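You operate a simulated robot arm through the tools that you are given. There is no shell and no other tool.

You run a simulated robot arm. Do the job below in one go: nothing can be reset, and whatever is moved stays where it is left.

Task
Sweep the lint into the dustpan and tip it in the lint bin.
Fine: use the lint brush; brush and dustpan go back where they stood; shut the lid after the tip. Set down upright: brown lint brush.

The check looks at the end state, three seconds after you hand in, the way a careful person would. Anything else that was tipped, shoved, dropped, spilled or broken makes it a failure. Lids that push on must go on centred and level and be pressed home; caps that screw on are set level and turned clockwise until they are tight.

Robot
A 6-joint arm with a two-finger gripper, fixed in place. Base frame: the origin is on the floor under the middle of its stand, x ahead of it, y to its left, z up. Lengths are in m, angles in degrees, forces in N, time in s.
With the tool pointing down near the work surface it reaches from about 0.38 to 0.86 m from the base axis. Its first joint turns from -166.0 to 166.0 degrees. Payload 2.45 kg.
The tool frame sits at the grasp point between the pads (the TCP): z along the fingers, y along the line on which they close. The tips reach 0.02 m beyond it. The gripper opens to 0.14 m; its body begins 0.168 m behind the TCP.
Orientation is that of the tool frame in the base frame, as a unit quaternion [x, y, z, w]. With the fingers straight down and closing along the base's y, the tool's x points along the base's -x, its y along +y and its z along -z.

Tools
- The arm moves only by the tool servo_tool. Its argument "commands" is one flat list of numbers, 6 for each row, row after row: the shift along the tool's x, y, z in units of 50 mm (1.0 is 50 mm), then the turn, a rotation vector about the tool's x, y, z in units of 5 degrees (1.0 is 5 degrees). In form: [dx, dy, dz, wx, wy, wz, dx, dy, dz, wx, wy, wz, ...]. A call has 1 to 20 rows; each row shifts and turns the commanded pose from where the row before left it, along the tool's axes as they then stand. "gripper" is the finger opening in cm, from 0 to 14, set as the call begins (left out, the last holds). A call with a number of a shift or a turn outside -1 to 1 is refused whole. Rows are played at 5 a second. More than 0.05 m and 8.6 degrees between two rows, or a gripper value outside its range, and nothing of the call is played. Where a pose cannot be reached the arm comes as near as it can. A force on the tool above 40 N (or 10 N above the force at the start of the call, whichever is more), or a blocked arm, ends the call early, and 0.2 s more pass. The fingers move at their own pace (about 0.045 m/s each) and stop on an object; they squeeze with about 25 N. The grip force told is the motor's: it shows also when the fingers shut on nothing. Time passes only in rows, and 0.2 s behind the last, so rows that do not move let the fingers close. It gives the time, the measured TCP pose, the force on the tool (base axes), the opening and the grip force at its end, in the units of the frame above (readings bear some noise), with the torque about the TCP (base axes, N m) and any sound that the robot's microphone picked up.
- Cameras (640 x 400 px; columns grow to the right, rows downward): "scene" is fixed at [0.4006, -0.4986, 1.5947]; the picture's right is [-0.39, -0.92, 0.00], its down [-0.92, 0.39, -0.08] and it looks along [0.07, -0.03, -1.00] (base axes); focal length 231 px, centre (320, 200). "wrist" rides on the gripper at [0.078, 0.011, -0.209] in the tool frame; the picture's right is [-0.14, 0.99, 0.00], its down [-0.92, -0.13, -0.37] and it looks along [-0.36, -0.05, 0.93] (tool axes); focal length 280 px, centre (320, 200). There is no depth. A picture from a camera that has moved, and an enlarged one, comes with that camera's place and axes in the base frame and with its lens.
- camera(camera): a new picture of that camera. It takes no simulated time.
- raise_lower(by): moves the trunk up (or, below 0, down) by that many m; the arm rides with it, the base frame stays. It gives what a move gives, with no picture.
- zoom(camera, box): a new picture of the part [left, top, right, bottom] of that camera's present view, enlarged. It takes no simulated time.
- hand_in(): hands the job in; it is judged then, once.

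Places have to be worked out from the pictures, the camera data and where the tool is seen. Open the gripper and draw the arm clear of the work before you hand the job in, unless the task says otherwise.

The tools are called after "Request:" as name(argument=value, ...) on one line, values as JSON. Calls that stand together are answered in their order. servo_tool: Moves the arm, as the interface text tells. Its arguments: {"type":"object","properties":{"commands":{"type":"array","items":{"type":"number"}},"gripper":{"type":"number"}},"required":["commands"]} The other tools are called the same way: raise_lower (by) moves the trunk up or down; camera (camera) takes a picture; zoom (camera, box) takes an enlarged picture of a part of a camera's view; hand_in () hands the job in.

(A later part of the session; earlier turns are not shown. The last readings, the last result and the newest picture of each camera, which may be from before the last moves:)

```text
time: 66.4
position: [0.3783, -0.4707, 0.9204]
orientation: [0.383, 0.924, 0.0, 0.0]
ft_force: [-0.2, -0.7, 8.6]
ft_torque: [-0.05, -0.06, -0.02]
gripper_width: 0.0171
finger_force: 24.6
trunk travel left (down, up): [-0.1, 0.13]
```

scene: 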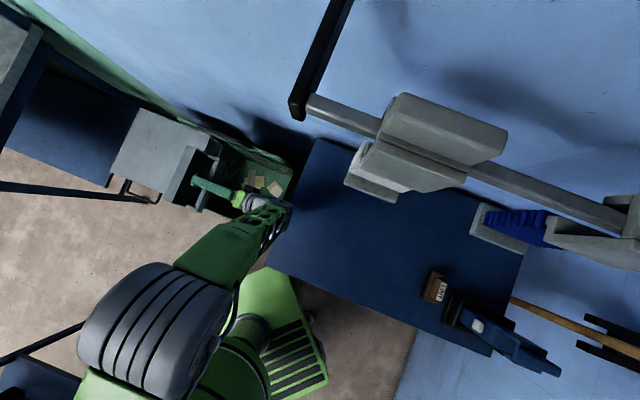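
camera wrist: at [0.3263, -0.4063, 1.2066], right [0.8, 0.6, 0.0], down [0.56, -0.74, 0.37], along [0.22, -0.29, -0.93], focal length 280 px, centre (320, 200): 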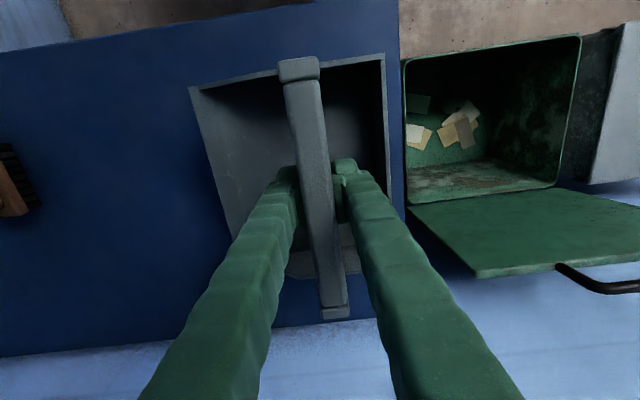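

Now the pan sits flat (8.6 N, no torque). I ease off a little more and then open the gripper to 6 cm.

Request:
servo_tool(commands=[0, 0, -0.012, 0, 0, 0, 0, 0, 0, 0, 0, 0])

Request:
servo_tool(commands=[0, 0, 0, 0, 0, 0, 0, 0, 0, 0, 0, 0, 0, 0, 0, 0, 0, 0, 0, 0, 0, 0, 0, 0], gripper=6)

Request:
zoom(camera="scene", box=[270, 180, 370, 280])

Request:
camera(camera="wrist")

```text
time: 67.0
position: [0.3791, -0.4689, 0.9197]
orientation: [0.382, 0.924, 0.001, 0.0]
ft_force: [0.6, -0.2, 0.5]
ft_torque: [-0.24, -0.2, -0.02]
gripper_width: 0.017
finger_force: 25.0
trunk travel left (down, up): [-0.1, 0.13]
```

```text
time: 68.0
position: [0.38, -0.4716, 0.9206]
orientation: [0.383, 0.924, 0.0, 0.0]
ft_force: [-0.4, 0.3, -0.1]
ft_torque: [-0.01, 0.0, 0.0]
gripper_width: 0.0601
finger_force: 0.2
trunk travel left (down, up): [-0.1, 0.13]
```

```text
4.00 times, centred on (320, 230) of scene
camera zoom: at [0.4006, -0.4986, 1.5947], right [-0.39, -0.92, 0.0], down [-0.92, 0.39, -0.08], along [0.07, -0.03, -1.0], focal length 923 px, centre (320, 80)
```

zoom: 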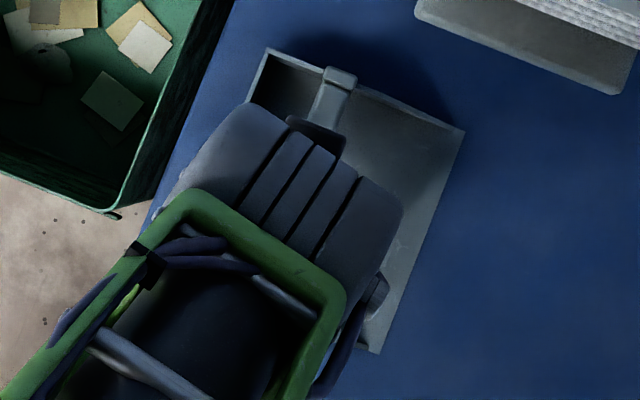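

```text
taken
camera wrist: at [0.3308, -0.4079, 1.1289], right [0.8, 0.6, 0.0], down [0.56, -0.74, 0.37], along [0.22, -0.29, -0.93], focal length 280 px, centre (320, 200)
```

wrist: 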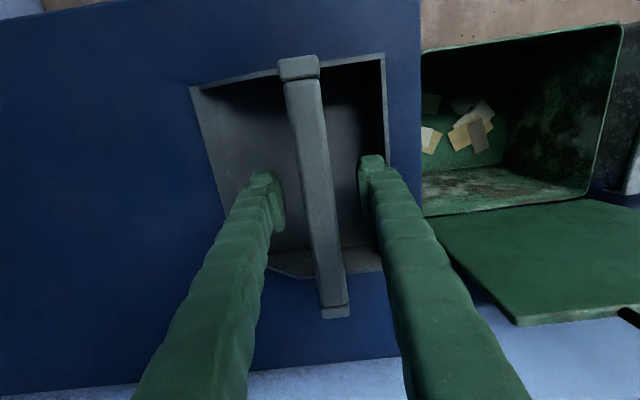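

The pan stands back where it was (corners match). I lift straight up, move toward the bin side and yaw the tool -90° so the fingers will close along u across the lid handle.

Request:
servo_tool(commands=[0, 0, -0.5, 0, 0, 0, 0, 0, -0.8, 0, 0, 0, 0, 0, -0.9, 0, 0, 0, 0, 0, -0.9, 0, 0, 0, 0.35, 0.75, -0.3, 0, 0, 0, 0.35, 0.75, -0.3, 0, 0, 0, 0.35, 0.75, -0.3, 0, 0, 0, 0.35, 0.75, -0.3, 0, 0, 0, 0.35, 0.75, -0.3, 0, 0, 0])

Request:
servo_tool(commands=[0, 0, 0, 0, 0, -1, 0, 0, 0, 0, 0, -1, 0, 0, 0, 0, 0, -1, 0, 0, 0, 0, 0, -1, 0, 0, 0, 0, 0, -1, 0, 0, 0, 0, 0, -1, 0, 0, 0, 0, 0, -1, 0, 0, 0, 0, 0, -1, 0, 0, 0, 0, 0, -1, 0, 0, 0, 0, 0, -1, 0, 0, 0, 0, 0, -1, 0, 0, 0, 0, 0, -1, 0, 0, 0, 0, 0, -1, 0, 0, 0, 0, 0, -1, 0, 0, 0, 0, 0, -1, 0, 0, 0, 0, 0, -1, 0, 0, 0, 0, 0, -1, 0, 0, 0, 0, 0, -1])

Request:
camera(camera="wrist")

Request:
camera(camera="scene")

```text
time: 70.0
position: [0.4497, -0.277, 1.1529]
orientation: [0.384, 0.924, 0.0, 0.0]
ft_force: [-0.5, -1.2, -0.2]
ft_torque: [-0.02, -0.01, 0.0]
gripper_width: 0.0601
finger_force: 0.0
trunk travel left (down, up): [-0.1, 0.13]
```

```text
time: 73.8
position: [0.4501, -0.277, 1.1493]
orientation: [-0.384, 0.923, 0.001, 0.001]
ft_force: [0.2, -0.4, -0.2]
ft_torque: [-0.02, -0.02, 0.01]
gripper_width: 0.06
finger_force: 0.1
trunk travel left (down, up): [-0.1, 0.13]
```

```text
taken
camera wrist: at [0.3865, -0.3246, 1.3588], right [-0.6, 0.8, 0.0], down [0.74, 0.56, 0.37], along [0.29, 0.22, -0.93], focal length 280 px, centre (320, 200)
```

wrist: 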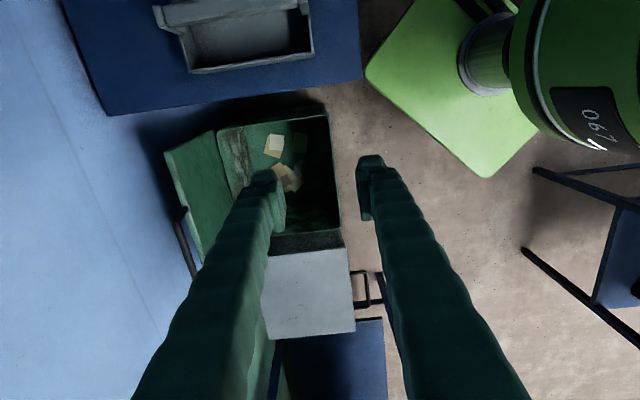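

```text
taken
```

scene: 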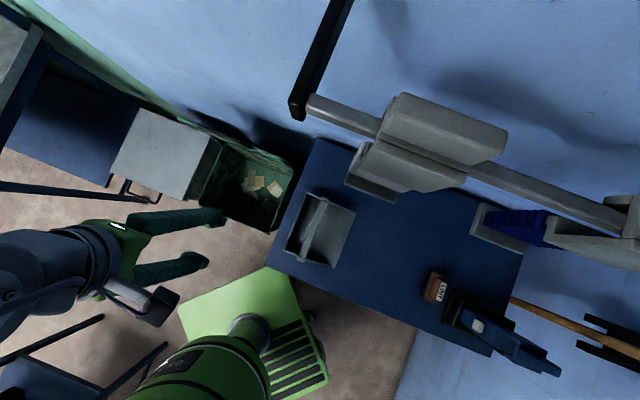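

Request:
zoom(camera="wrist", box=[140, 80, 360, 300])

Request:
zoom(camera="scene", box=[160, 90, 310, 240])

```text
1.82 times, centred on (250, 190) of wrist
camera zoom: at [0.3865, -0.3246, 1.3588], right [-0.6, 0.8, 0.0], down [0.74, 0.56, 0.37], along [0.29, 0.22, -0.93], focal length 510 px, centre (447, 218)
```

zoom: 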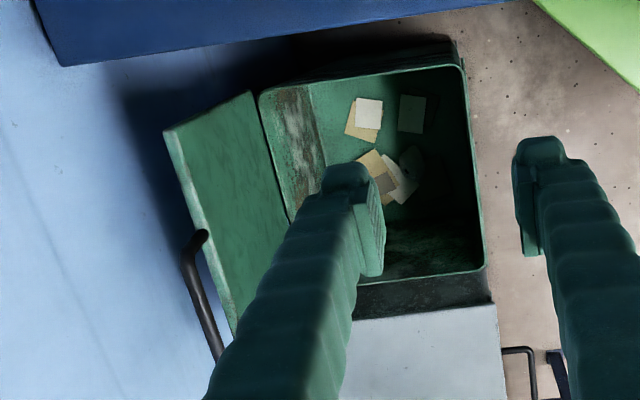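

```text
2.67 times, centred on (235, 165) of scene
camera zoom: at [0.4006, -0.4986, 1.5947], right [-0.39, -0.92, 0.0], down [-0.92, 0.39, -0.08], along [0.07, -0.03, -1.0], focal length 615 px, centre (547, 293)
```

zoom: 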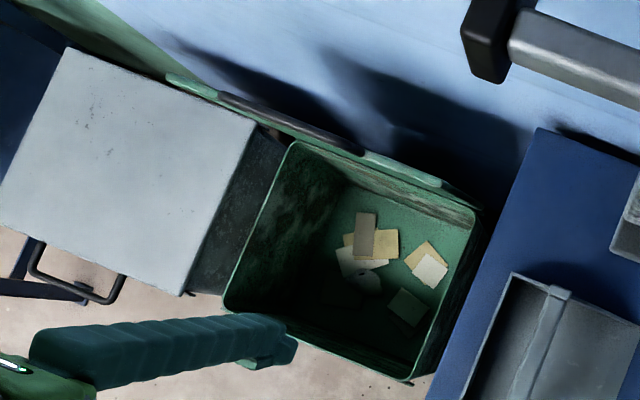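

The lid stands at about 82° (hinge u≈0.80, z≈0.59; outer edge u 0.75, z 0.93), its handle bar at u≈0.746, z≈0.965, v 0.19–0.345. I move above the handle centre at z≈1.06 with fingers open 6 cm closing along u.

Request:
servo_tool(commands=[-0.485, -0.773, 0.3, 0, 0, 0, -0.485, -0.773, 0.3, 0, 0, 0, -0.485, -0.773, 0.3, 0, 0, 0, -0.485, -0.773, 0.3, 0, 0, 0, -0.485, -0.773, 0.3, 0, 0, 0, -0.485, -0.773, 0.3, 0, 0, 0, 0, 0, 0, 0, 0, 0])

Request:
camera(camera="wrist")

Request:
zoom(camera="scene", box=[120, 80, 310, 240])

```text
time: 75.4
position: [0.7186, -0.3379, 1.0617]
orientation: [-0.383, 0.924, 0.0, 0.0]
ft_force: [-0.4, 0.0, -0.3]
ft_torque: [0.0, 0.03, -0.01]
gripper_width: 0.0601
finger_force: 0.0
trunk travel left (down, up): [-0.1, 0.13]
```

```text
taken
camera wrist: at [0.6547, -0.3846, 1.2702], right [-0.6, 0.8, 0.0], down [0.74, 0.56, 0.37], along [0.29, 0.22, -0.93], focal length 280 px, centre (320, 200)
```

wrist: 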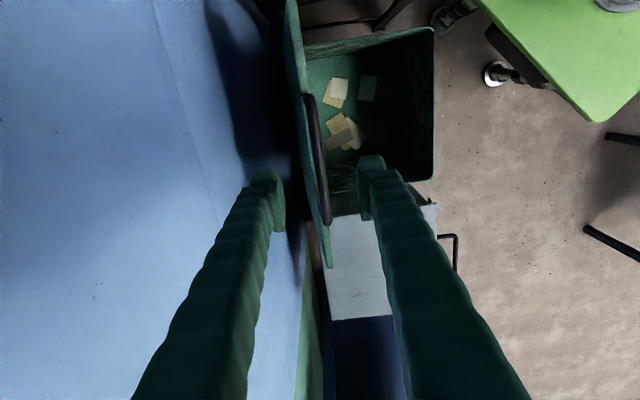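

```text
2.50 times, centred on (215, 160) of scene
camera zoom: at [0.4006, -0.4986, 1.5947], right [-0.39, -0.92, 0.0], down [-0.92, 0.39, -0.08], along [0.07, -0.03, -1.0], focal length 577 px, centre (582, 300)
```

zoom: 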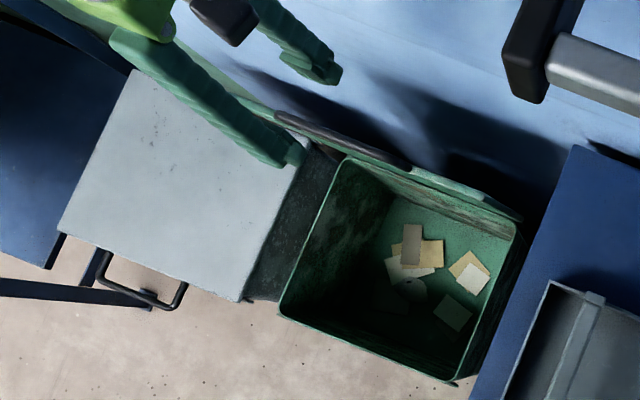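

Request:
zoom(camera="wrist", box=[240, 60, 400, 280])

```text
1.82 times, centred on (320, 170) of wrist
camera zoom: at [0.6547, -0.3846, 1.2702], right [-0.6, 0.8, 0.0], down [0.74, 0.56, 0.37], along [0.29, 0.22, -0.93], focal length 510 px, centre (320, 254)
```

zoom: 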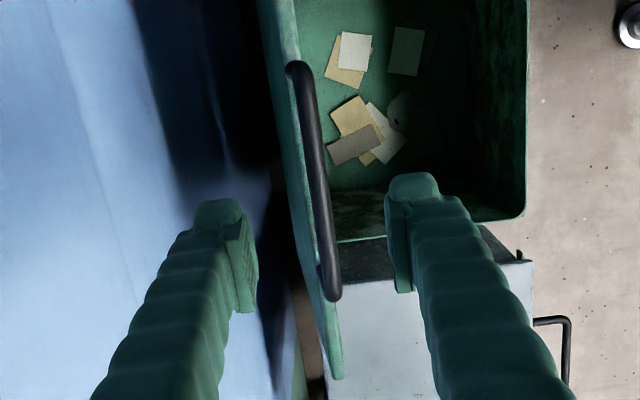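

The handle bar (≈13 mm thick) is centred under the TCP. I descend to z≈0.968 so the fingers straddle it above the lid edge.

Request:
servo_tool(commands=[0, 0, 0.5, 0, 0, 0, 0, 0, 0.5, 0, 0, 0, 0, 0, 0.5, 0, 0, 0, 0, 0, 0.36, 0, 0, 0, 0, 0, 0, 0, 0, 0])

Request:
zoom(camera="wrist", box=[220, 80, 420, 300])

Request:
zoom(camera="scene", box=[120, 80, 310, 240])

```text
time: 76.6
position: [0.7171, -0.3381, 0.9679]
orientation: [-0.383, 0.924, 0.0, 0.001]
ft_force: [0.2, -0.5, 0.7]
ft_torque: [-0.01, -0.02, 0.03]
gripper_width: 0.06
finger_force: 0.1
trunk travel left (down, up): [-0.1, 0.13]
```

```text
1.82 times, centred on (320, 190) of wrist
camera zoom: at [0.6527, -0.3861, 1.1767], right [-0.6, 0.8, 0.0], down [0.74, 0.56, 0.37], along [0.29, 0.22, -0.93], focal length 510 px, centre (320, 218)
```

zoom: 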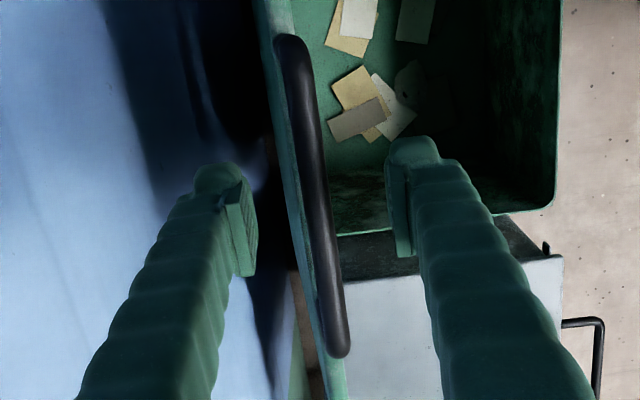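

```text
2.50 times, centred on (215, 160) of scene
camera zoom: at [0.4006, -0.4986, 1.5947], right [-0.39, -0.92, 0.0], down [-0.92, 0.39, -0.08], along [0.07, -0.03, -1.0], focal length 577 px, centre (582, 300)
```

zoom: 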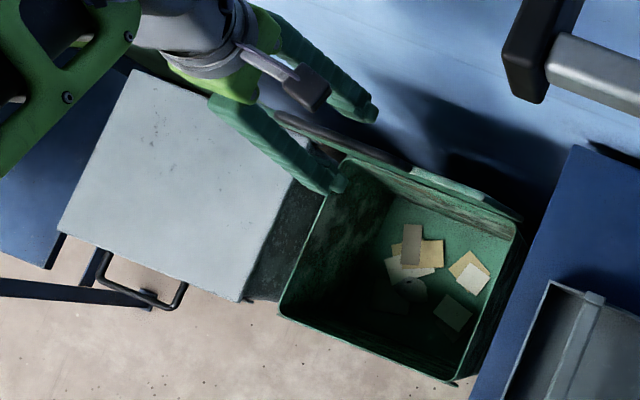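

The bar lies midway between the pads. I close on it.

Request:
servo_tool(commands=[0, 0, 0, 0, 0, 0, 0, 0, 0, 0, 0, 0, 0, 0, 0, 0, 0, 0, 0, 0, 0, 0, 0, 0, 0, 0, 0, 0, 0, 0], gripper=0)

Request:
zoom(camera="wrist", box=[220, 80, 420, 300])

```text
time: 77.8
position: [0.716, -0.3388, 0.968]
orientation: [-0.382, 0.924, 0.001, 0.001]
ft_force: [-0.4, 0.6, -0.8]
ft_torque: [-0.01, 0.02, -0.12]
gripper_width: 0.0067
finger_force: 34.6
trunk travel left (down, up): [-0.1, 0.13]
```

```text
1.82 times, centred on (320, 190) of wrist
camera zoom: at [0.6528, -0.3861, 1.1769], right [-0.6, 0.8, 0.0], down [0.74, 0.56, 0.37], along [0.29, 0.22, -0.93], focal length 510 px, centre (320, 218)
```

zoom: 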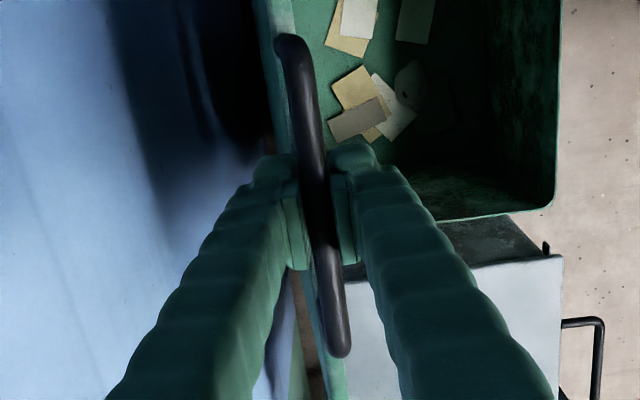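

Gripped on the handle (bar ~7–13 mm). I swing the lid along its arc (radius ≈0.38 m about u 0.80, z 0.59), first 10° slowly, watching forces.

Request:
servo_tool(commands=[0, 0.314, 0.059, 0, 0, 0, 0, 0.314, 0.059, 0, 0, 0, 0, 0.321, 0.089, 0, 0, 0, 0, 0.321, 0.089, 0, 0, 0])

Request:
camera(camera="wrist")

Request:
zoom(camera="scene", box=[120, 80, 310, 240])

```text
time: 78.8
position: [0.6688, -0.2908, 0.9523]
orientation: [-0.383, 0.924, 0.0, 0.001]
ft_force: [-4.5, 3.3, 13.5]
ft_torque: [0.0, 0.0, -0.29]
gripper_width: 0.0064
finger_force: 34.5
trunk travel left (down, up): [-0.1, 0.13]
```

```text
taken
camera wrist: at [0.6058, -0.3393, 1.161], right [-0.6, 0.8, 0.0], down [0.74, 0.56, 0.37], along [0.29, 0.22, -0.93], focal length 280 px, centre (320, 200)
```

wrist: 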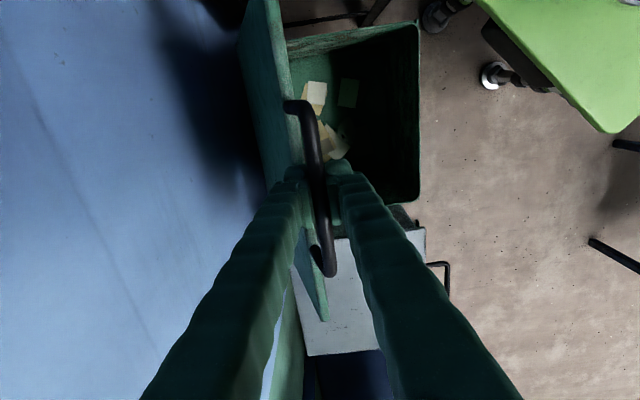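

```text
2.50 times, centred on (215, 160) of scene
camera zoom: at [0.4006, -0.4986, 1.5947], right [-0.39, -0.92, 0.0], down [-0.92, 0.39, -0.08], along [0.07, -0.03, -1.0], focal length 577 px, centre (582, 300)
```

zoom: 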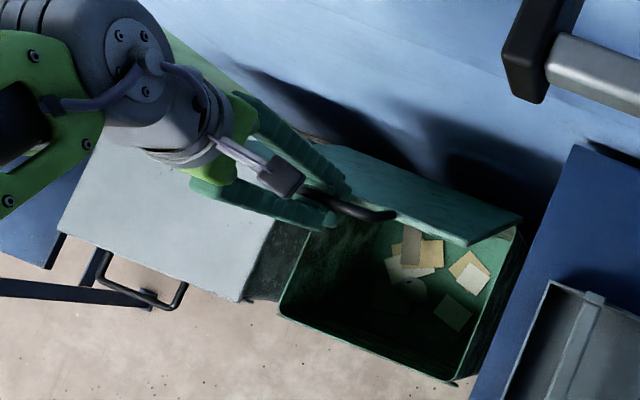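

The lid follows; a radial reaction of ~14 N shows my arc is slightly too tight, so I relax the radius ~4 mm and continue another 10°.

Request:
servo_tool(commands=[0, 0.312, 0.075, 0, 0, 0, 0, 0.312, 0.085, 0, 0, 0, 0, 0.301, 0.133, 0, 0, 0, 0, 0.301, 0.133, 0, 0, 0])

Request:
zoom(camera="scene", box=[120, 80, 310, 240])

```text
time: 79.8
position: [0.6287, -0.252, 0.9284]
orientation: [-0.383, 0.924, 0.001, 0.0]
ft_force: [3.2, -12.3, -21.7]
ft_torque: [-0.24, 0.31, -0.43]
gripper_width: 0.0064
finger_force: 34.7
trunk travel left (down, up): [-0.1, 0.13]
```

```text
2.50 times, centred on (215, 160) of scene
camera zoom: at [0.4006, -0.4986, 1.5947], right [-0.39, -0.92, 0.0], down [-0.92, 0.39, -0.08], along [0.07, -0.03, -1.0], focal length 577 px, centre (582, 300)
```

zoom: 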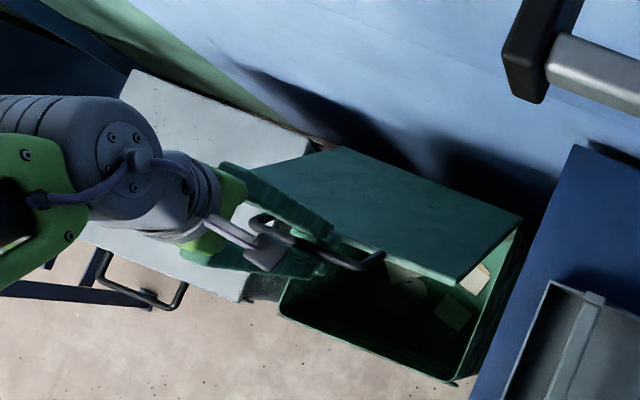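

Now it's ~2.8 mm too wide (pull of ~24 N toward the hinge), so the true circle is my first one plus ~1.8 mm. I correct and continue to about 57°.

Request:
servo_tool(commands=[0, 0.15, 0.13, 0, 0, 0, 0, 0.22, 0.135, 0, 0, 0, 0, 0.224, 0.137, 0, 0, 0])

Request:
camera(camera="wrist")

Request:
zoom(camera="scene", box=[120, 80, 310, 240])

```text
time: 80.6
position: [0.6068, -0.2293, 0.9098]
orientation: [-0.383, 0.924, 0.001, 0.001]
ft_force: [-5.3, -12.5, -6.3]
ft_torque: [0.02, -0.09, -0.42]
gripper_width: 0.0065
finger_force: 34.4
trunk travel left (down, up): [-0.1, 0.13]
```

```text
taken
camera wrist: at [0.5437, -0.277, 1.1188], right [-0.6, 0.8, 0.0], down [0.74, 0.56, 0.37], along [0.29, 0.22, -0.93], focal length 280 px, centre (320, 200)
```

wrist: 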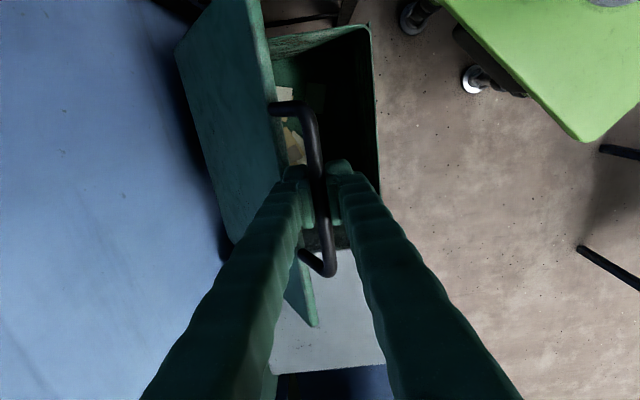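

```text
2.50 times, centred on (215, 160) of scene
camera zoom: at [0.4006, -0.4986, 1.5947], right [-0.39, -0.92, 0.0], down [-0.92, 0.39, -0.08], along [0.07, -0.03, -1.0], focal length 577 px, centre (582, 300)
```

zoom: 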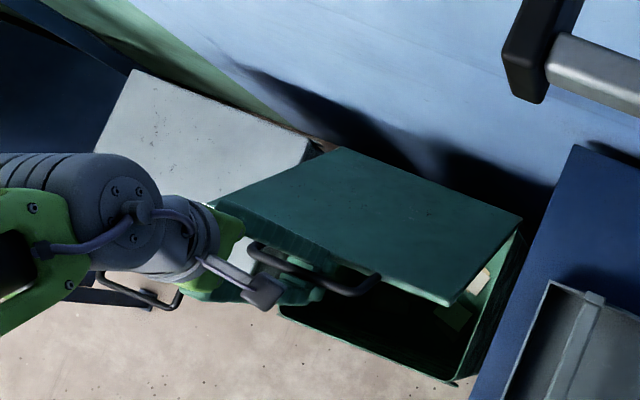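

Going well (lid ≈57°); a small sideways load builds up, so I ease 1.5 mm toward -v while continuing to ≈52°.

Request:
servo_tool(commands=[0.015, 0.18, 0.125, 0, 0, 0, 0.015, 0.182, 0.13, 0, 0, 0, 0, 0.182, 0.13, 0, 0, 0])

Request:
zoom(camera="wrist", box=[160, 80, 420, 340])

Request:
zoom(camera="scene", box=[120, 80, 310, 240])

```text
time: 81.4
position: [0.5883, -0.2113, 0.8912]
orientation: [-0.383, 0.924, 0.0, 0.0]
ft_force: [8.9, 1.3, -7.4]
ft_torque: [0.38, -0.42, -0.49]
gripper_width: 0.0065
finger_force: 34.8
trunk travel left (down, up): [-0.1, 0.13]
```

```text
1.54 times, centred on (290, 210) of wrist
camera zoom: at [0.5248, -0.2582, 1.0997], right [-0.6, 0.8, 0.0], down [0.74, 0.56, 0.37], along [0.3, 0.22, -0.93], focal length 431 px, centre (366, 185)
```

zoom: 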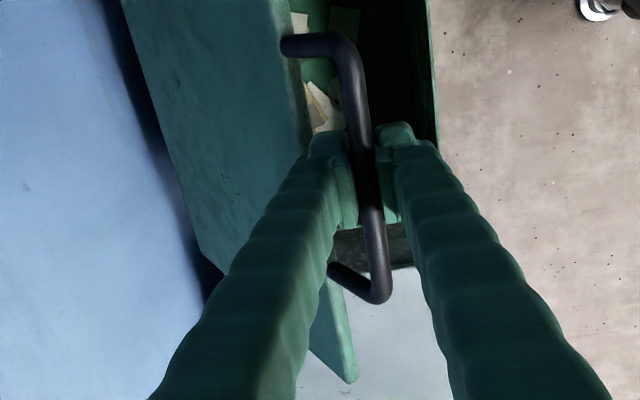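

```text
2.50 times, centred on (215, 160) of scene
camera zoom: at [0.4006, -0.4986, 1.5947], right [-0.39, -0.92, 0.0], down [-0.92, 0.39, -0.08], along [0.07, -0.03, -1.0], focal length 577 px, centre (582, 300)
```

zoom: 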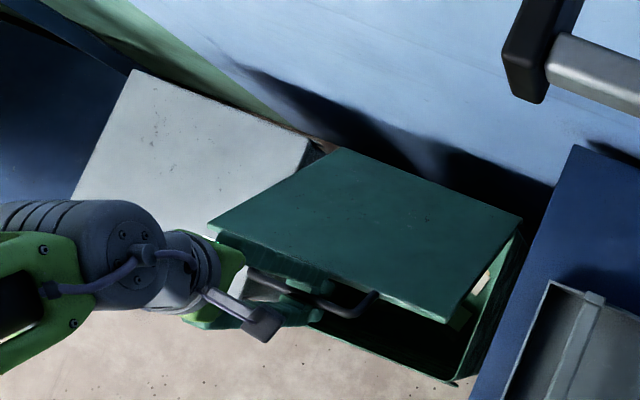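

Lid ≈52° and the +u finger is getting close to the lid edge, so I now tilt the tool together with the lid (about the handle bar) while following the arc down; first two 5° steps.

Request:
servo_tool(commands=[-0.01, 0.243, 0.234, 0.5, 0, 0, 0, 0.264, 0.207, 0.5, 0, 0, 0, 0.254, 0.218, 0.5, 0, 0, 0, 0.263, 0.206, 0.5, 0, 0])

Request:
zoom(camera="wrist", box=[160, 80, 420, 340])

Request:
zoom(camera="scene", box=[120, 80, 310, 240])

```text
time: 82.4
position: [0.5592, -0.1804, 0.8475]
orientation: [-0.381, 0.921, -0.078, 0.033]
ft_force: [25.7, -6.5, -18.8]
ft_torque: [0.37, -0.26, -0.3]
gripper_width: 0.0064
finger_force: 34.9
out of reach, approached as far as the arm can: row 4
trunk travel left (down, up): [-0.1, 0.13]
```

```text
1.54 times, centred on (290, 210) of wrist
camera zoom: at [0.4694, -0.202, 1.0513], right [-0.59, 0.79, -0.17], down [0.7, 0.6, 0.39], along [0.4, 0.11, -0.91], focal length 431 px, centre (366, 185)
```

zoom: 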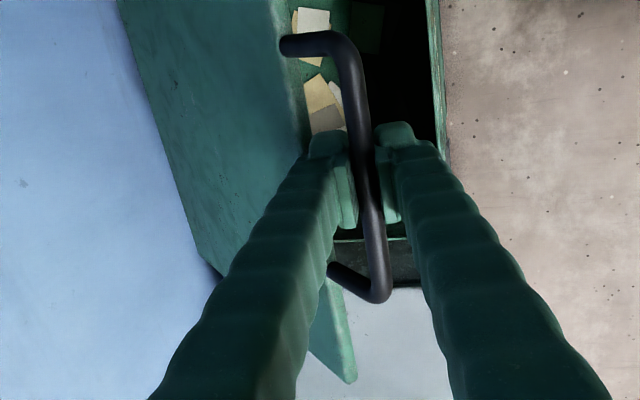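

```text
2.50 times, centred on (215, 160) of scene
camera zoom: at [0.4006, -0.4986, 1.5947], right [-0.39, -0.92, 0.0], down [-0.92, 0.39, -0.08], along [0.07, -0.03, -1.0], focal length 577 px, centre (582, 300)
```

zoom: 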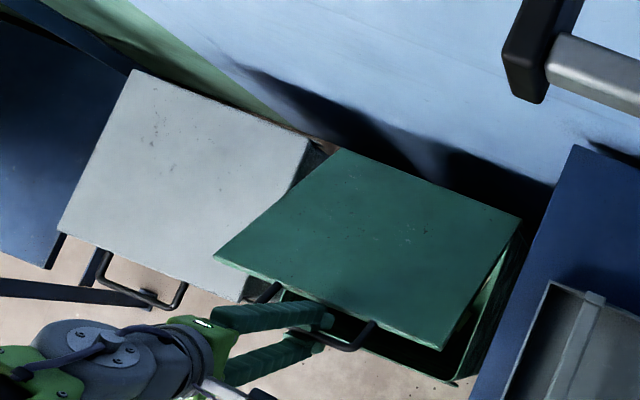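

The arm reached its limit with the tilt at lid ≈42°. I release the handle here by opening to 3 cm and check the lid's behaviour.

Request:
servo_tool(commands=[0, 0, 0, 0, 0, 0, 0, 0, 0, 0, 0, 0, 0, 0, 0, 0, 0, 0], gripper=3)

Request:
zoom(camera="wrist", box=[160, 80, 420, 340])

Request:
zoom(camera="scene", box=[120, 80, 310, 240])

```text
time: 83.2
position: [0.5525, -0.1792, 0.8481]
orientation: [-0.381, 0.921, -0.077, 0.031]
ft_force: [-0.6, 0.6, 0.0]
ft_torque: [0.02, 0.01, 0.01]
gripper_width: 0.0297
finger_force: 0.0
trunk travel left (down, up): [-0.1, 0.13]
```

```text
1.54 times, centred on (290, 210) of wrist
camera zoom: at [0.4658, -0.2012, 1.0526], right [-0.59, 0.79, -0.17], down [0.7, 0.61, 0.38], along [0.4, 0.11, -0.91], focal length 431 px, centre (366, 185)
```

zoom: 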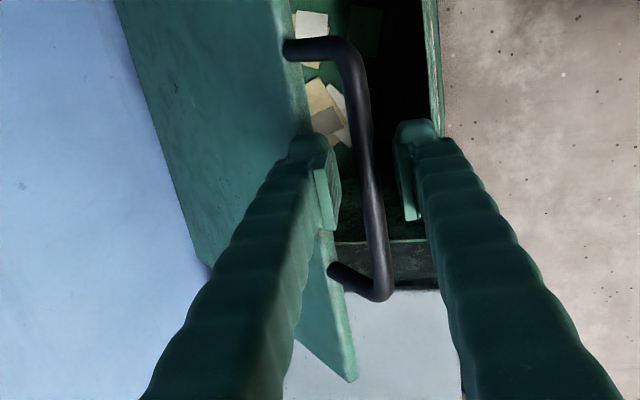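

```text
2.50 times, centred on (215, 160) of scene
camera zoom: at [0.4006, -0.4986, 1.5947], right [-0.39, -0.92, 0.0], down [-0.92, 0.39, -0.08], along [0.07, -0.03, -1.0], focal length 577 px, centre (582, 300)
```

zoom: 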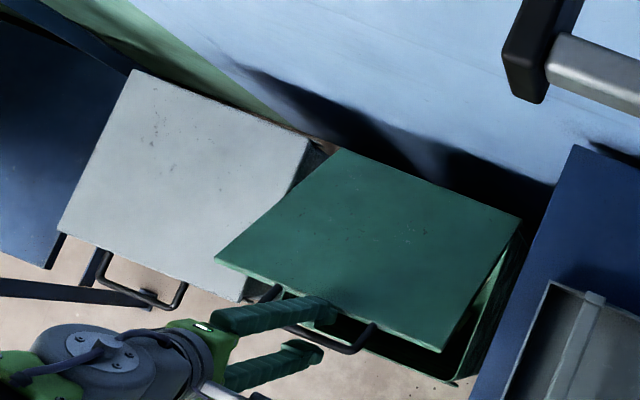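

The lid stays put at ≈42° by hinge friction. I withdraw along the tool axis, straighten the tool to vertical, close the fingers and go above the lid's outer part.

Request:
servo_tool(commands=[0, 0, -0.4, 0, 0, 0, 0, 0, -0.6, 0, 0, 0, 0, 0, -0.8, 0, 0, 0, 0, 0, -0.4, 0, 0, 0, 0, 0, 0, -0.97, 0, 0, 0, 0, 0, -0.97, 0, 0, 0, 0, 0, 0, 0, 0])

Request:
servo_tool(commands=[0, 0, 0, 0, 0, 0, 0, -0.7, 0, 0, 0, 0, 0, -0.7, 0, 0, 0, 0, 0, 0, 0, 0, 0, 0], gripper=0)

Request:
camera(camera="wrist")

Request:
zoom(camera="scene", box=[120, 80, 310, 240])

```text
time: 84.8
position: [0.5401, -0.1649, 0.9573]
orientation: [-0.382, 0.924, -0.001, 0.002]
ft_force: [0.1, 0.3, 0.1]
ft_torque: [-0.02, -0.01, 0.0]
gripper_width: 0.0298
finger_force: 0.0
trunk travel left (down, up): [-0.1, 0.13]
```

```text
time: 85.8
position: [0.5907, -0.2136, 0.9588]
orientation: [-0.383, 0.924, -0.002, 0.002]
ft_force: [-0.5, -0.6, 0.2]
ft_torque: [0.01, -0.02, 0.0]
gripper_width: 0.0001
finger_force: 25.2
trunk travel left (down, up): [-0.1, 0.13]
```

```text
taken
camera wrist: at [0.5264, -0.2611, 1.1661], right [-0.6, 0.8, 0.0], down [0.74, 0.56, 0.37], along [0.3, 0.22, -0.93], focal length 280 px, centre (320, 200)
```

wrist: 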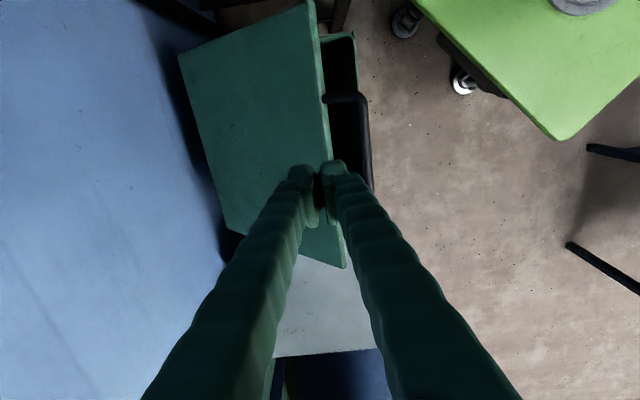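

```text
2.50 times, centred on (215, 160) of scene
camera zoom: at [0.4006, -0.4986, 1.5947], right [-0.39, -0.92, 0.0], down [-0.92, 0.39, -0.08], along [0.07, -0.03, -1.0], focal length 577 px, centre (582, 300)
```

zoom: 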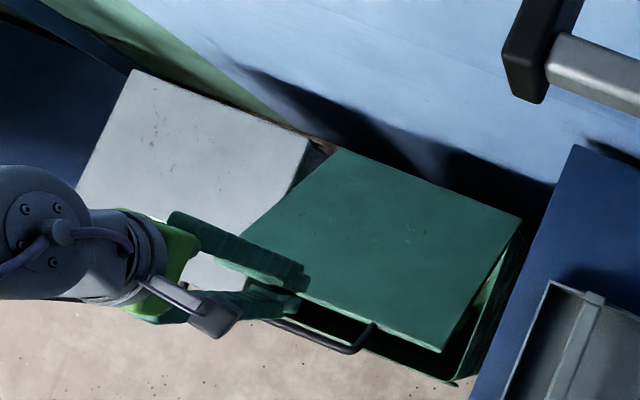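

The lid edge is at u≈0.554, so I shift to u≈0.60 and descend toward the lid's upper face (expected contact TCP z≈0.81).

Request:
servo_tool(commands=[0, -0.6, 0, 0, 0, 0, 0, 0, 0.8, 0, 0, 0, 0, 0, 0.7, 0, 0, 0, 0, 0, 0.5, 0, 0, 0, 0, 0, 0.3, 0, 0, 0, 0, 0, 0.3, 0, 0, 0])

Request:
camera(camera="wrist")

Request:
zoom(camera="scene", box=[120, 80, 310, 240])

```text
time: 87.2
position: [0.6121, -0.2374, 0.8268]
orientation: [-0.383, 0.924, -0.001, 0.002]
ft_force: [0.3, 0.2, -0.2]
ft_torque: [-0.01, 0.0, 0.05]
gripper_width: 0.0
finger_force: 24.7
trunk travel left (down, up): [-0.1, 0.13]
```

```text
taken
camera wrist: at [0.5472, -0.2831, 1.0342], right [-0.6, 0.8, 0.0], down [0.74, 0.56, 0.37], along [0.3, 0.22, -0.93], focal length 280 px, centre (320, 200)
```

wrist: 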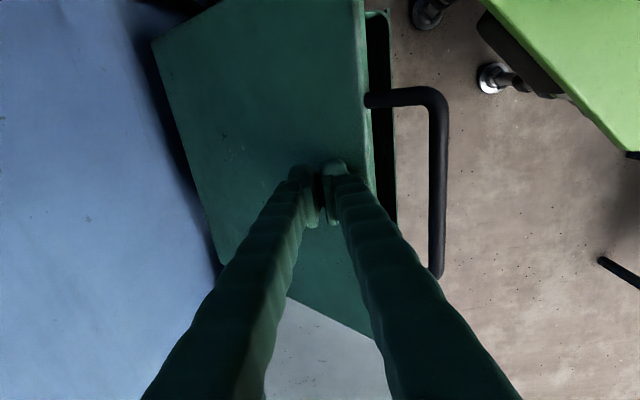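

```text
2.50 times, centred on (215, 160) of scene
camera zoom: at [0.4006, -0.4986, 1.5947], right [-0.39, -0.92, 0.0], down [-0.92, 0.39, -0.08], along [0.07, -0.03, -1.0], focal length 577 px, centre (582, 300)
```

zoom: 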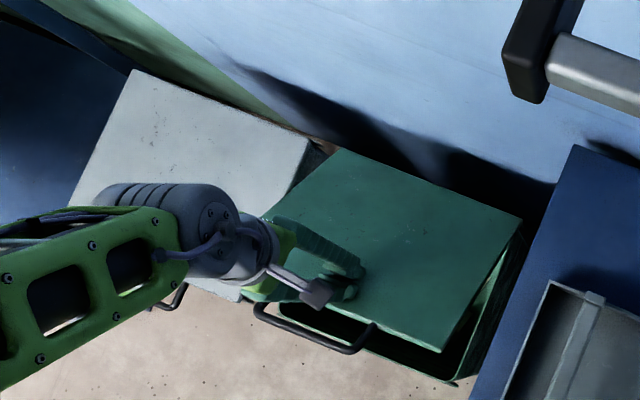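

No contact yet. I descend further, following the lid inward as it closes.

Request:
servo_tool(commands=[0, 0, 0.2, 0, 0, 0, 0, 0, 0.2, 0, 0, 0, 0, 0.13, 0.2, 0, 0, 0, 0, 0.13, 0.2, 0, 0, 0, 0, 0.13, 0.2, 0, 0, 0, 0, 0.13, 0.2, 0, 0, 0])

Request:
zoom(camera="scene", box=[120, 80, 310, 240])

```text
time: 88.6
position: [0.5919, -0.2172, 0.766]
orientation: [-0.383, 0.924, -0.001, 0.002]
ft_force: [0.1, 0.8, 0.2]
ft_torque: [-0.01, -0.03, 0.0]
gripper_width: 0.0001
finger_force: 25.1
trunk travel left (down, up): [-0.1, 0.13]
```

```text
2.50 times, centred on (215, 160) of scene
camera zoom: at [0.4006, -0.4986, 1.5947], right [-0.39, -0.92, 0.0], down [-0.92, 0.39, -0.08], along [0.07, -0.03, -1.0], focal length 577 px, centre (582, 300)
```

zoom: 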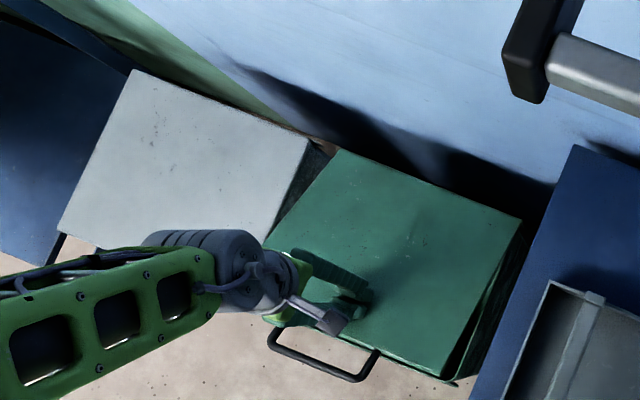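

Request:
camera(camera="wrist")

Request:
zoom(camera="scene", box=[210, 130, 310, 250])

```text
taken
camera wrist: at [0.5283, -0.2644, 0.975], right [-0.6, 0.8, 0.0], down [0.74, 0.56, 0.37], along [0.3, 0.22, -0.93], focal length 280 px, centre (320, 200)
```

wrist: 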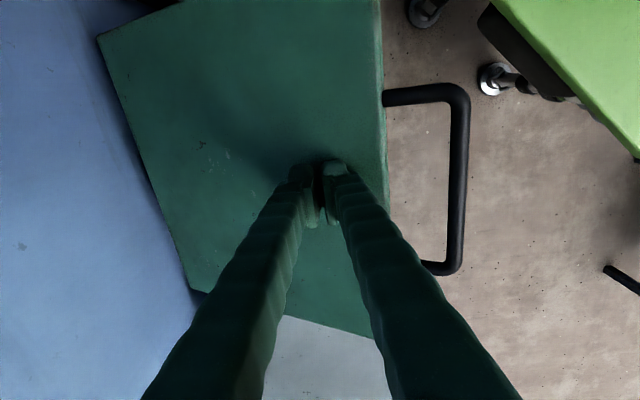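

```text
3.33 times, centred on (260, 190) of scene
camera zoom: at [0.4006, -0.4986, 1.5947], right [-0.39, -0.92, 0.0], down [-0.92, 0.39, -0.08], along [0.07, -0.03, -1.0], focal length 769 px, centre (520, 233)
```

zoom: 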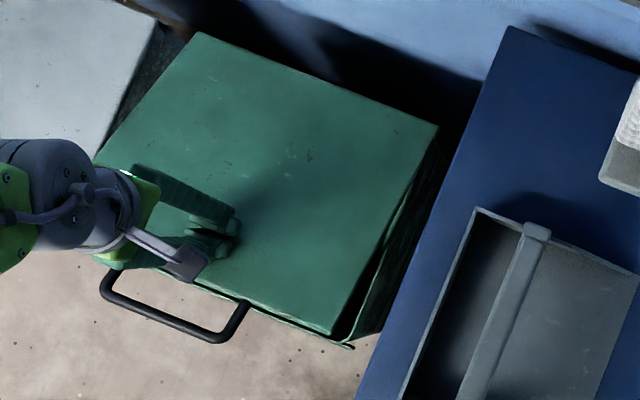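

The lid is at ≈36° and follows the fingertips. I keep pressing down along its closing arc to about 10°.

Request:
servo_tool(commands=[0, 0.16, 0.25, 0, 0, 0, 0, 0.16, 0.25, 0, 0, 0, 0, 0.14, 0.3, 0, 0, 0, 0, 0.14, 0.3, 0, 0, 0, 0, 0.14, 0.3, 0, 0, 0, 0, 0.087, 0.313, 0, 0, 0, 0, 0.087, 0.313, 0, 0, 0, 0, 0.087, 0.313, 0, 0, 0])

Request:
camera(camera="wrist")

Request:
zoom(camera="scene", box=[210, 130, 310, 250])

```text
time: 90.6
position: [0.5595, -0.1825, 0.6529]
orientation: [-0.383, 0.924, -0.004, 0.002]
ft_force: [-8.8, 1.8, 29.7]
ft_torque: [0.05, 0.28, 0.03]
gripper_width: 0.0062
finger_force: 29.2
trunk travel left (down, up): [-0.1, 0.13]
stopped in row 8: the force on the tool passed its limit at 46 N (the readings are from after the stop); the commanded pose is now the measured one
```

```text
taken
camera wrist: at [0.4953, -0.2295, 0.8612], right [-0.6, 0.8, -0.01], down [0.74, 0.56, 0.37], along [0.3, 0.22, -0.93], focal length 280 px, centre (320, 200)
```

wrist: 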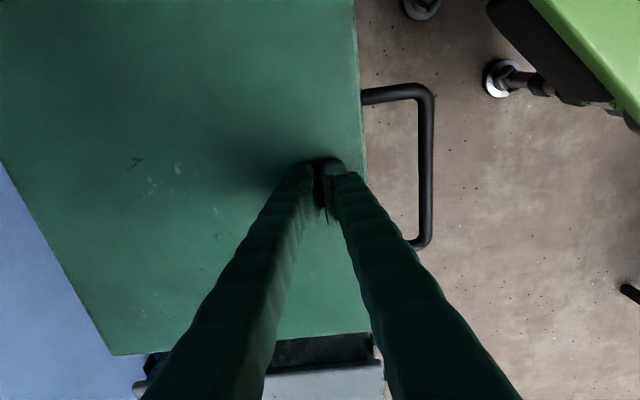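

```text
3.33 times, centred on (260, 190) of scene
camera zoom: at [0.4006, -0.4986, 1.5947], right [-0.39, -0.92, 0.0], down [-0.92, 0.39, -0.08], along [0.07, -0.03, -1.0], focal length 769 px, centre (520, 233)
```

zoom: 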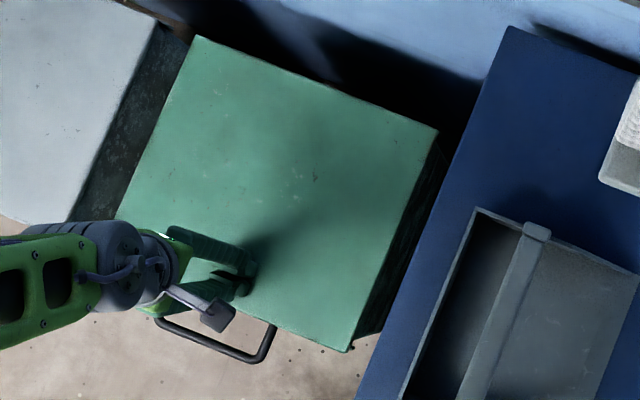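

The call stopped on force (46 N) at tip z≈0.633 – the lid may be shut or nearly. I lift off and inspect the lid gap.

Request:
servo_tool(commands=[0, 0, -0.3, 0, 0, 0, 0, 0, -0.7, 0, 0, 0, 0, 0, -1, 0, 0, 0, 0, 0, -1, 0, 0, 0, 0, 0, -1, 0, 0, 0, 0, 0, -1, 0, 0, 0])

Request:
camera(camera="wrist")

Request:
zoom(camera="scene", box=[130, 110, 310, 260])

```text
time: 92.0
position: [0.555, -0.181, 0.901]
orientation: [-0.383, 0.924, -0.004, 0.002]
ft_force: [-0.5, -0.2, -0.6]
ft_torque: [-0.04, 0.01, 0.02]
gripper_width: 0.0
finger_force: 29.2
trunk travel left (down, up): [-0.1, 0.13]
```

```text
taken
camera wrist: at [0.4904, -0.228, 1.1098], right [-0.6, 0.8, -0.01], down [0.74, 0.56, 0.37], along [0.3, 0.22, -0.93], focal length 280 px, centre (320, 200)
```

wrist: 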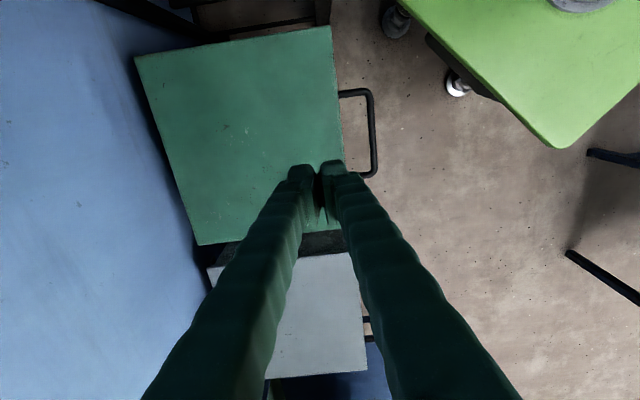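

```text
2.67 times, centred on (220, 185) of scene
camera zoom: at [0.4006, -0.4986, 1.5947], right [-0.39, -0.92, 0.0], down [-0.92, 0.39, -0.08], along [0.07, -0.03, -1.0], focal length 615 px, centre (587, 240)
```

zoom: 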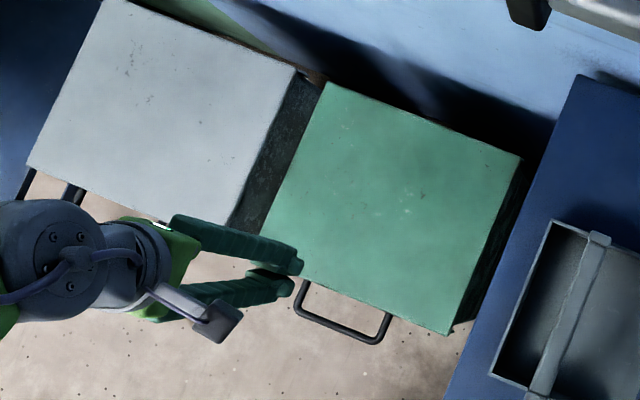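

Request:
zoom(camera="scene", box=[250, 170, 300, 220])

Request:
zoom(camera="scene", box=[225, 195, 285, 235])

Request:
zoom(camera="wrist", box=[180, 10, 400, 280])

```text
8.00 times, centred on (275, 195) of scene
camera zoom: at [0.4006, -0.4986, 1.5947], right [-0.39, -0.92, 0.0], down [-0.92, 0.39, -0.08], along [0.07, -0.03, -1.0], focal length 1846 px, centre (680, 240)
```

zoom: 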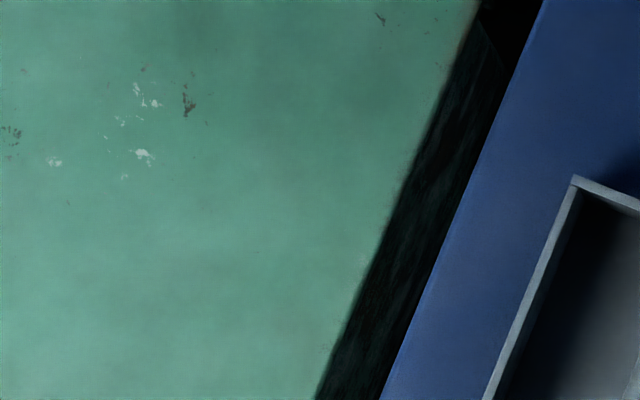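

```text
10.00 times, centred on (255, 215) of scene
camera zoom: at [0.4006, -0.4986, 1.5947], right [-0.39, -0.92, 0.0], down [-0.92, 0.39, -0.08], along [0.07, -0.03, -1.0], focal length 2308 px, centre (970, 50)
```

zoom: 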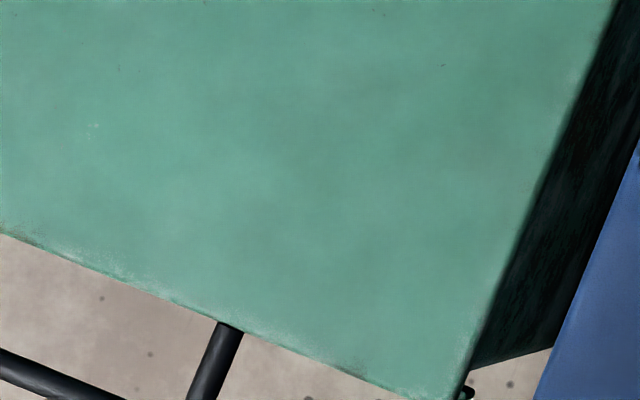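

```text
1.48 times, centred on (290, 145) of wrist
camera zoom: at [0.4904, -0.228, 1.1098], right [-0.6, 0.8, -0.01], down [0.74, 0.56, 0.37], along [0.3, 0.22, -0.93], focal length 415 px, centre (364, 282)
```

zoom: 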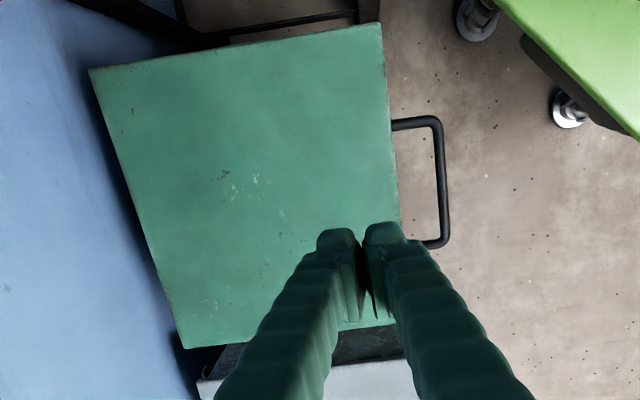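

From above the lid looks shut; to be sure I touch its front edge and its hinge side and compare heights. First the front (u≈0.51): descend to just above contact.

Request:
servo_tool(commands=[0, 0.2, 0.9, 0, 0, 0, 0, 0, 0.9, 0, 0, 0, 0, 0, 0.9, 0, 0, 0, 0, 0, 0.9, 0, 0, 0, 0, 0, 0.9, 0, 0, 0, 0, 0, 0.2, 0, 0, 0, 0, 0, 0, 0, 0, 0])

Request:
servo_tool(commands=[0, 0, 0.08, 0, 0, 0, 0, 0, 0, 0, 0, 0])

Request:
servo_tool(commands=[0, 0, 0.06, 0, 0, 0, 0, 0, 0, 0, 0, 0])

```text
time: 93.6
position: [0.5554, -0.1771, 0.6642]
orientation: [-0.383, 0.924, -0.004, 0.002]
ft_force: [-0.3, 0.2, -0.3]
ft_torque: [-0.01, -0.04, 0.0]
gripper_width: 0.0
finger_force: 29.7
trunk travel left (down, up): [-0.1, 0.13]
```

```text
time: 94.2
position: [0.5551, -0.1774, 0.6607]
orientation: [-0.383, 0.924, -0.003, 0.002]
ft_force: [0.2, -0.2, -0.5]
ft_torque: [0.0, 0.04, -0.01]
gripper_width: 0.0
finger_force: 29.5
trunk travel left (down, up): [-0.1, 0.13]
```

```text
time: 94.8
position: [0.5542, -0.1768, 0.6575]
orientation: [-0.384, 0.923, -0.003, 0.002]
ft_force: [0.0, -0.1, 0.1]
ft_torque: [-0.03, -0.01, 0.02]
gripper_width: 0.0
finger_force: 29.6
trunk travel left (down, up): [-0.1, 0.13]
```

Request:
servo_tool(commands=[0, 0, 0.04, 0, 0, 0, 0, 0, 0, 0, 0, 0])

Request:
servo_tool(commands=[0, 0, 0.04, 0, 0, 0, 0, 0, 0, 0, 0, 0])

Request:
servo_tool(commands=[0, 0, 0.04, 0, 0, 0, 0, 0, 0, 0, 0, 0])

Request:
servo_tool(commands=[0, 0, 0.04, 0, 0, 0, 0, 0, 0, 0, 0, 0])

```text
time: 95.4
position: [0.5543, -0.1764, 0.6567]
orientation: [-0.382, 0.924, -0.003, 0.002]
ft_force: [-0.6, -0.2, -0.3]
ft_torque: [0.01, 0.0, -0.01]
gripper_width: 0.0003
finger_force: 29.0
trunk travel left (down, up): [-0.1, 0.13]
```

```text
time: 96.0
position: [0.554, -0.1775, 0.6525]
orientation: [-0.383, 0.924, -0.003, 0.002]
ft_force: [0.4, 0.3, -0.4]
ft_torque: [-0.02, 0.0, 0.03]
gripper_width: 0.0001
finger_force: 29.5
trunk travel left (down, up): [-0.1, 0.13]
```

```text
time: 96.6
position: [0.5546, -0.177, 0.6539]
orientation: [-0.383, 0.924, -0.003, 0.003]
ft_force: [-1.4, 0.0, 15.3]
ft_torque: [0.07, 0.11, 0.01]
gripper_width: 0.0062
finger_force: 29.6
trunk travel left (down, up): [-0.1, 0.13]
```

```text
time: 97.4
position: [0.5554, -0.1783, 0.6532]
orientation: [-0.381, 0.924, -0.003, 0.004]
ft_force: [-7.3, 3.3, 27.1]
ft_torque: [0.08, 0.25, 0.16]
gripper_width: 0.006
finger_force: 29.4
trunk travel left (down, up): [-0.1, 0.13]
stopped in row 2: the force on the tool passed its limit at 41 N (the readings are from after the stop); the commanded pose is now the measured one
```

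Front contact is rigid at TCP z≈0.653 (u≈0.517). Now I raise slightly and probe near the hinge (u≈0.70) for comparison.

Request:
servo_tool(commands=[0, 0, -0.3, 0, 0, 0, 0, 0, -0.4, 0, 0, 0, 0, -0.75, 0, 0, 0, 0, 0, -0.75, 0, 0, 0, 0, 0, -0.75, 0, 0, 0, 0, 0, -0.75, 0, 0, 0, 0, 0, -0.7, 0, 0, 0, 0, 0, 0, 0.4, 0, 0, 0, 0, 0, 0, 0, 0, 0])

Request:
servo_tool(commands=[0, 0, 0.1, 0, 0, 0, 0, 0, 0, 0, 0, 0])

Request:
servo_tool(commands=[0, 0, 0.08, 0, 0, 0, 0, 0, 0, 0, 0, 0])

Request:
servo_tool(commands=[0, 0, 0.06, 0, 0, 0, 0, 0, 0, 0, 0, 0])

Request:
servo_tool(commands=[0, 0, 0.05, 0, 0, 0, 0, 0, 0, 0, 0, 0])

```text
time: 99.4
position: [0.6854, -0.3068, 0.6684]
orientation: [-0.382, 0.924, -0.003, 0.003]
ft_force: [-0.6, -0.2, -0.2]
ft_torque: [-0.02, 0.0, 0.02]
gripper_width: 0.0001
finger_force: 29.3
trunk travel left (down, up): [-0.1, 0.13]
```

```text
time: 100.0
position: [0.6844, -0.3073, 0.6632]
orientation: [-0.383, 0.924, -0.004, 0.002]
ft_force: [0.9, -0.6, 0.2]
ft_torque: [0.0, 0.0, 0.02]
gripper_width: 0.0001
finger_force: 29.4
trunk travel left (down, up): [-0.1, 0.13]
```

```text
time: 100.6
position: [0.6847, -0.3071, 0.6589]
orientation: [-0.383, 0.924, -0.004, 0.003]
ft_force: [0.5, 0.1, -1.2]
ft_torque: [0.04, 0.01, 0.0]
gripper_width: 0.0
finger_force: 29.7
trunk travel left (down, up): [-0.1, 0.13]
```

```text
time: 101.2
position: [0.6854, -0.3078, 0.6564]
orientation: [-0.382, 0.924, -0.003, 0.003]
ft_force: [0.2, 1.0, -0.5]
ft_torque: [0.03, -0.01, -0.01]
gripper_width: 0.0
finger_force: 29.2
trunk travel left (down, up): [-0.1, 0.13]
```

```text
time: 101.8
position: [0.6849, -0.3078, 0.653]
orientation: [-0.382, 0.924, -0.003, 0.003]
ft_force: [-0.4, 0.3, 2.8]
ft_torque: [0.04, 0.04, -0.05]
gripper_width: 0.0001
finger_force: 29.2
trunk travel left (down, up): [-0.1, 0.13]
```

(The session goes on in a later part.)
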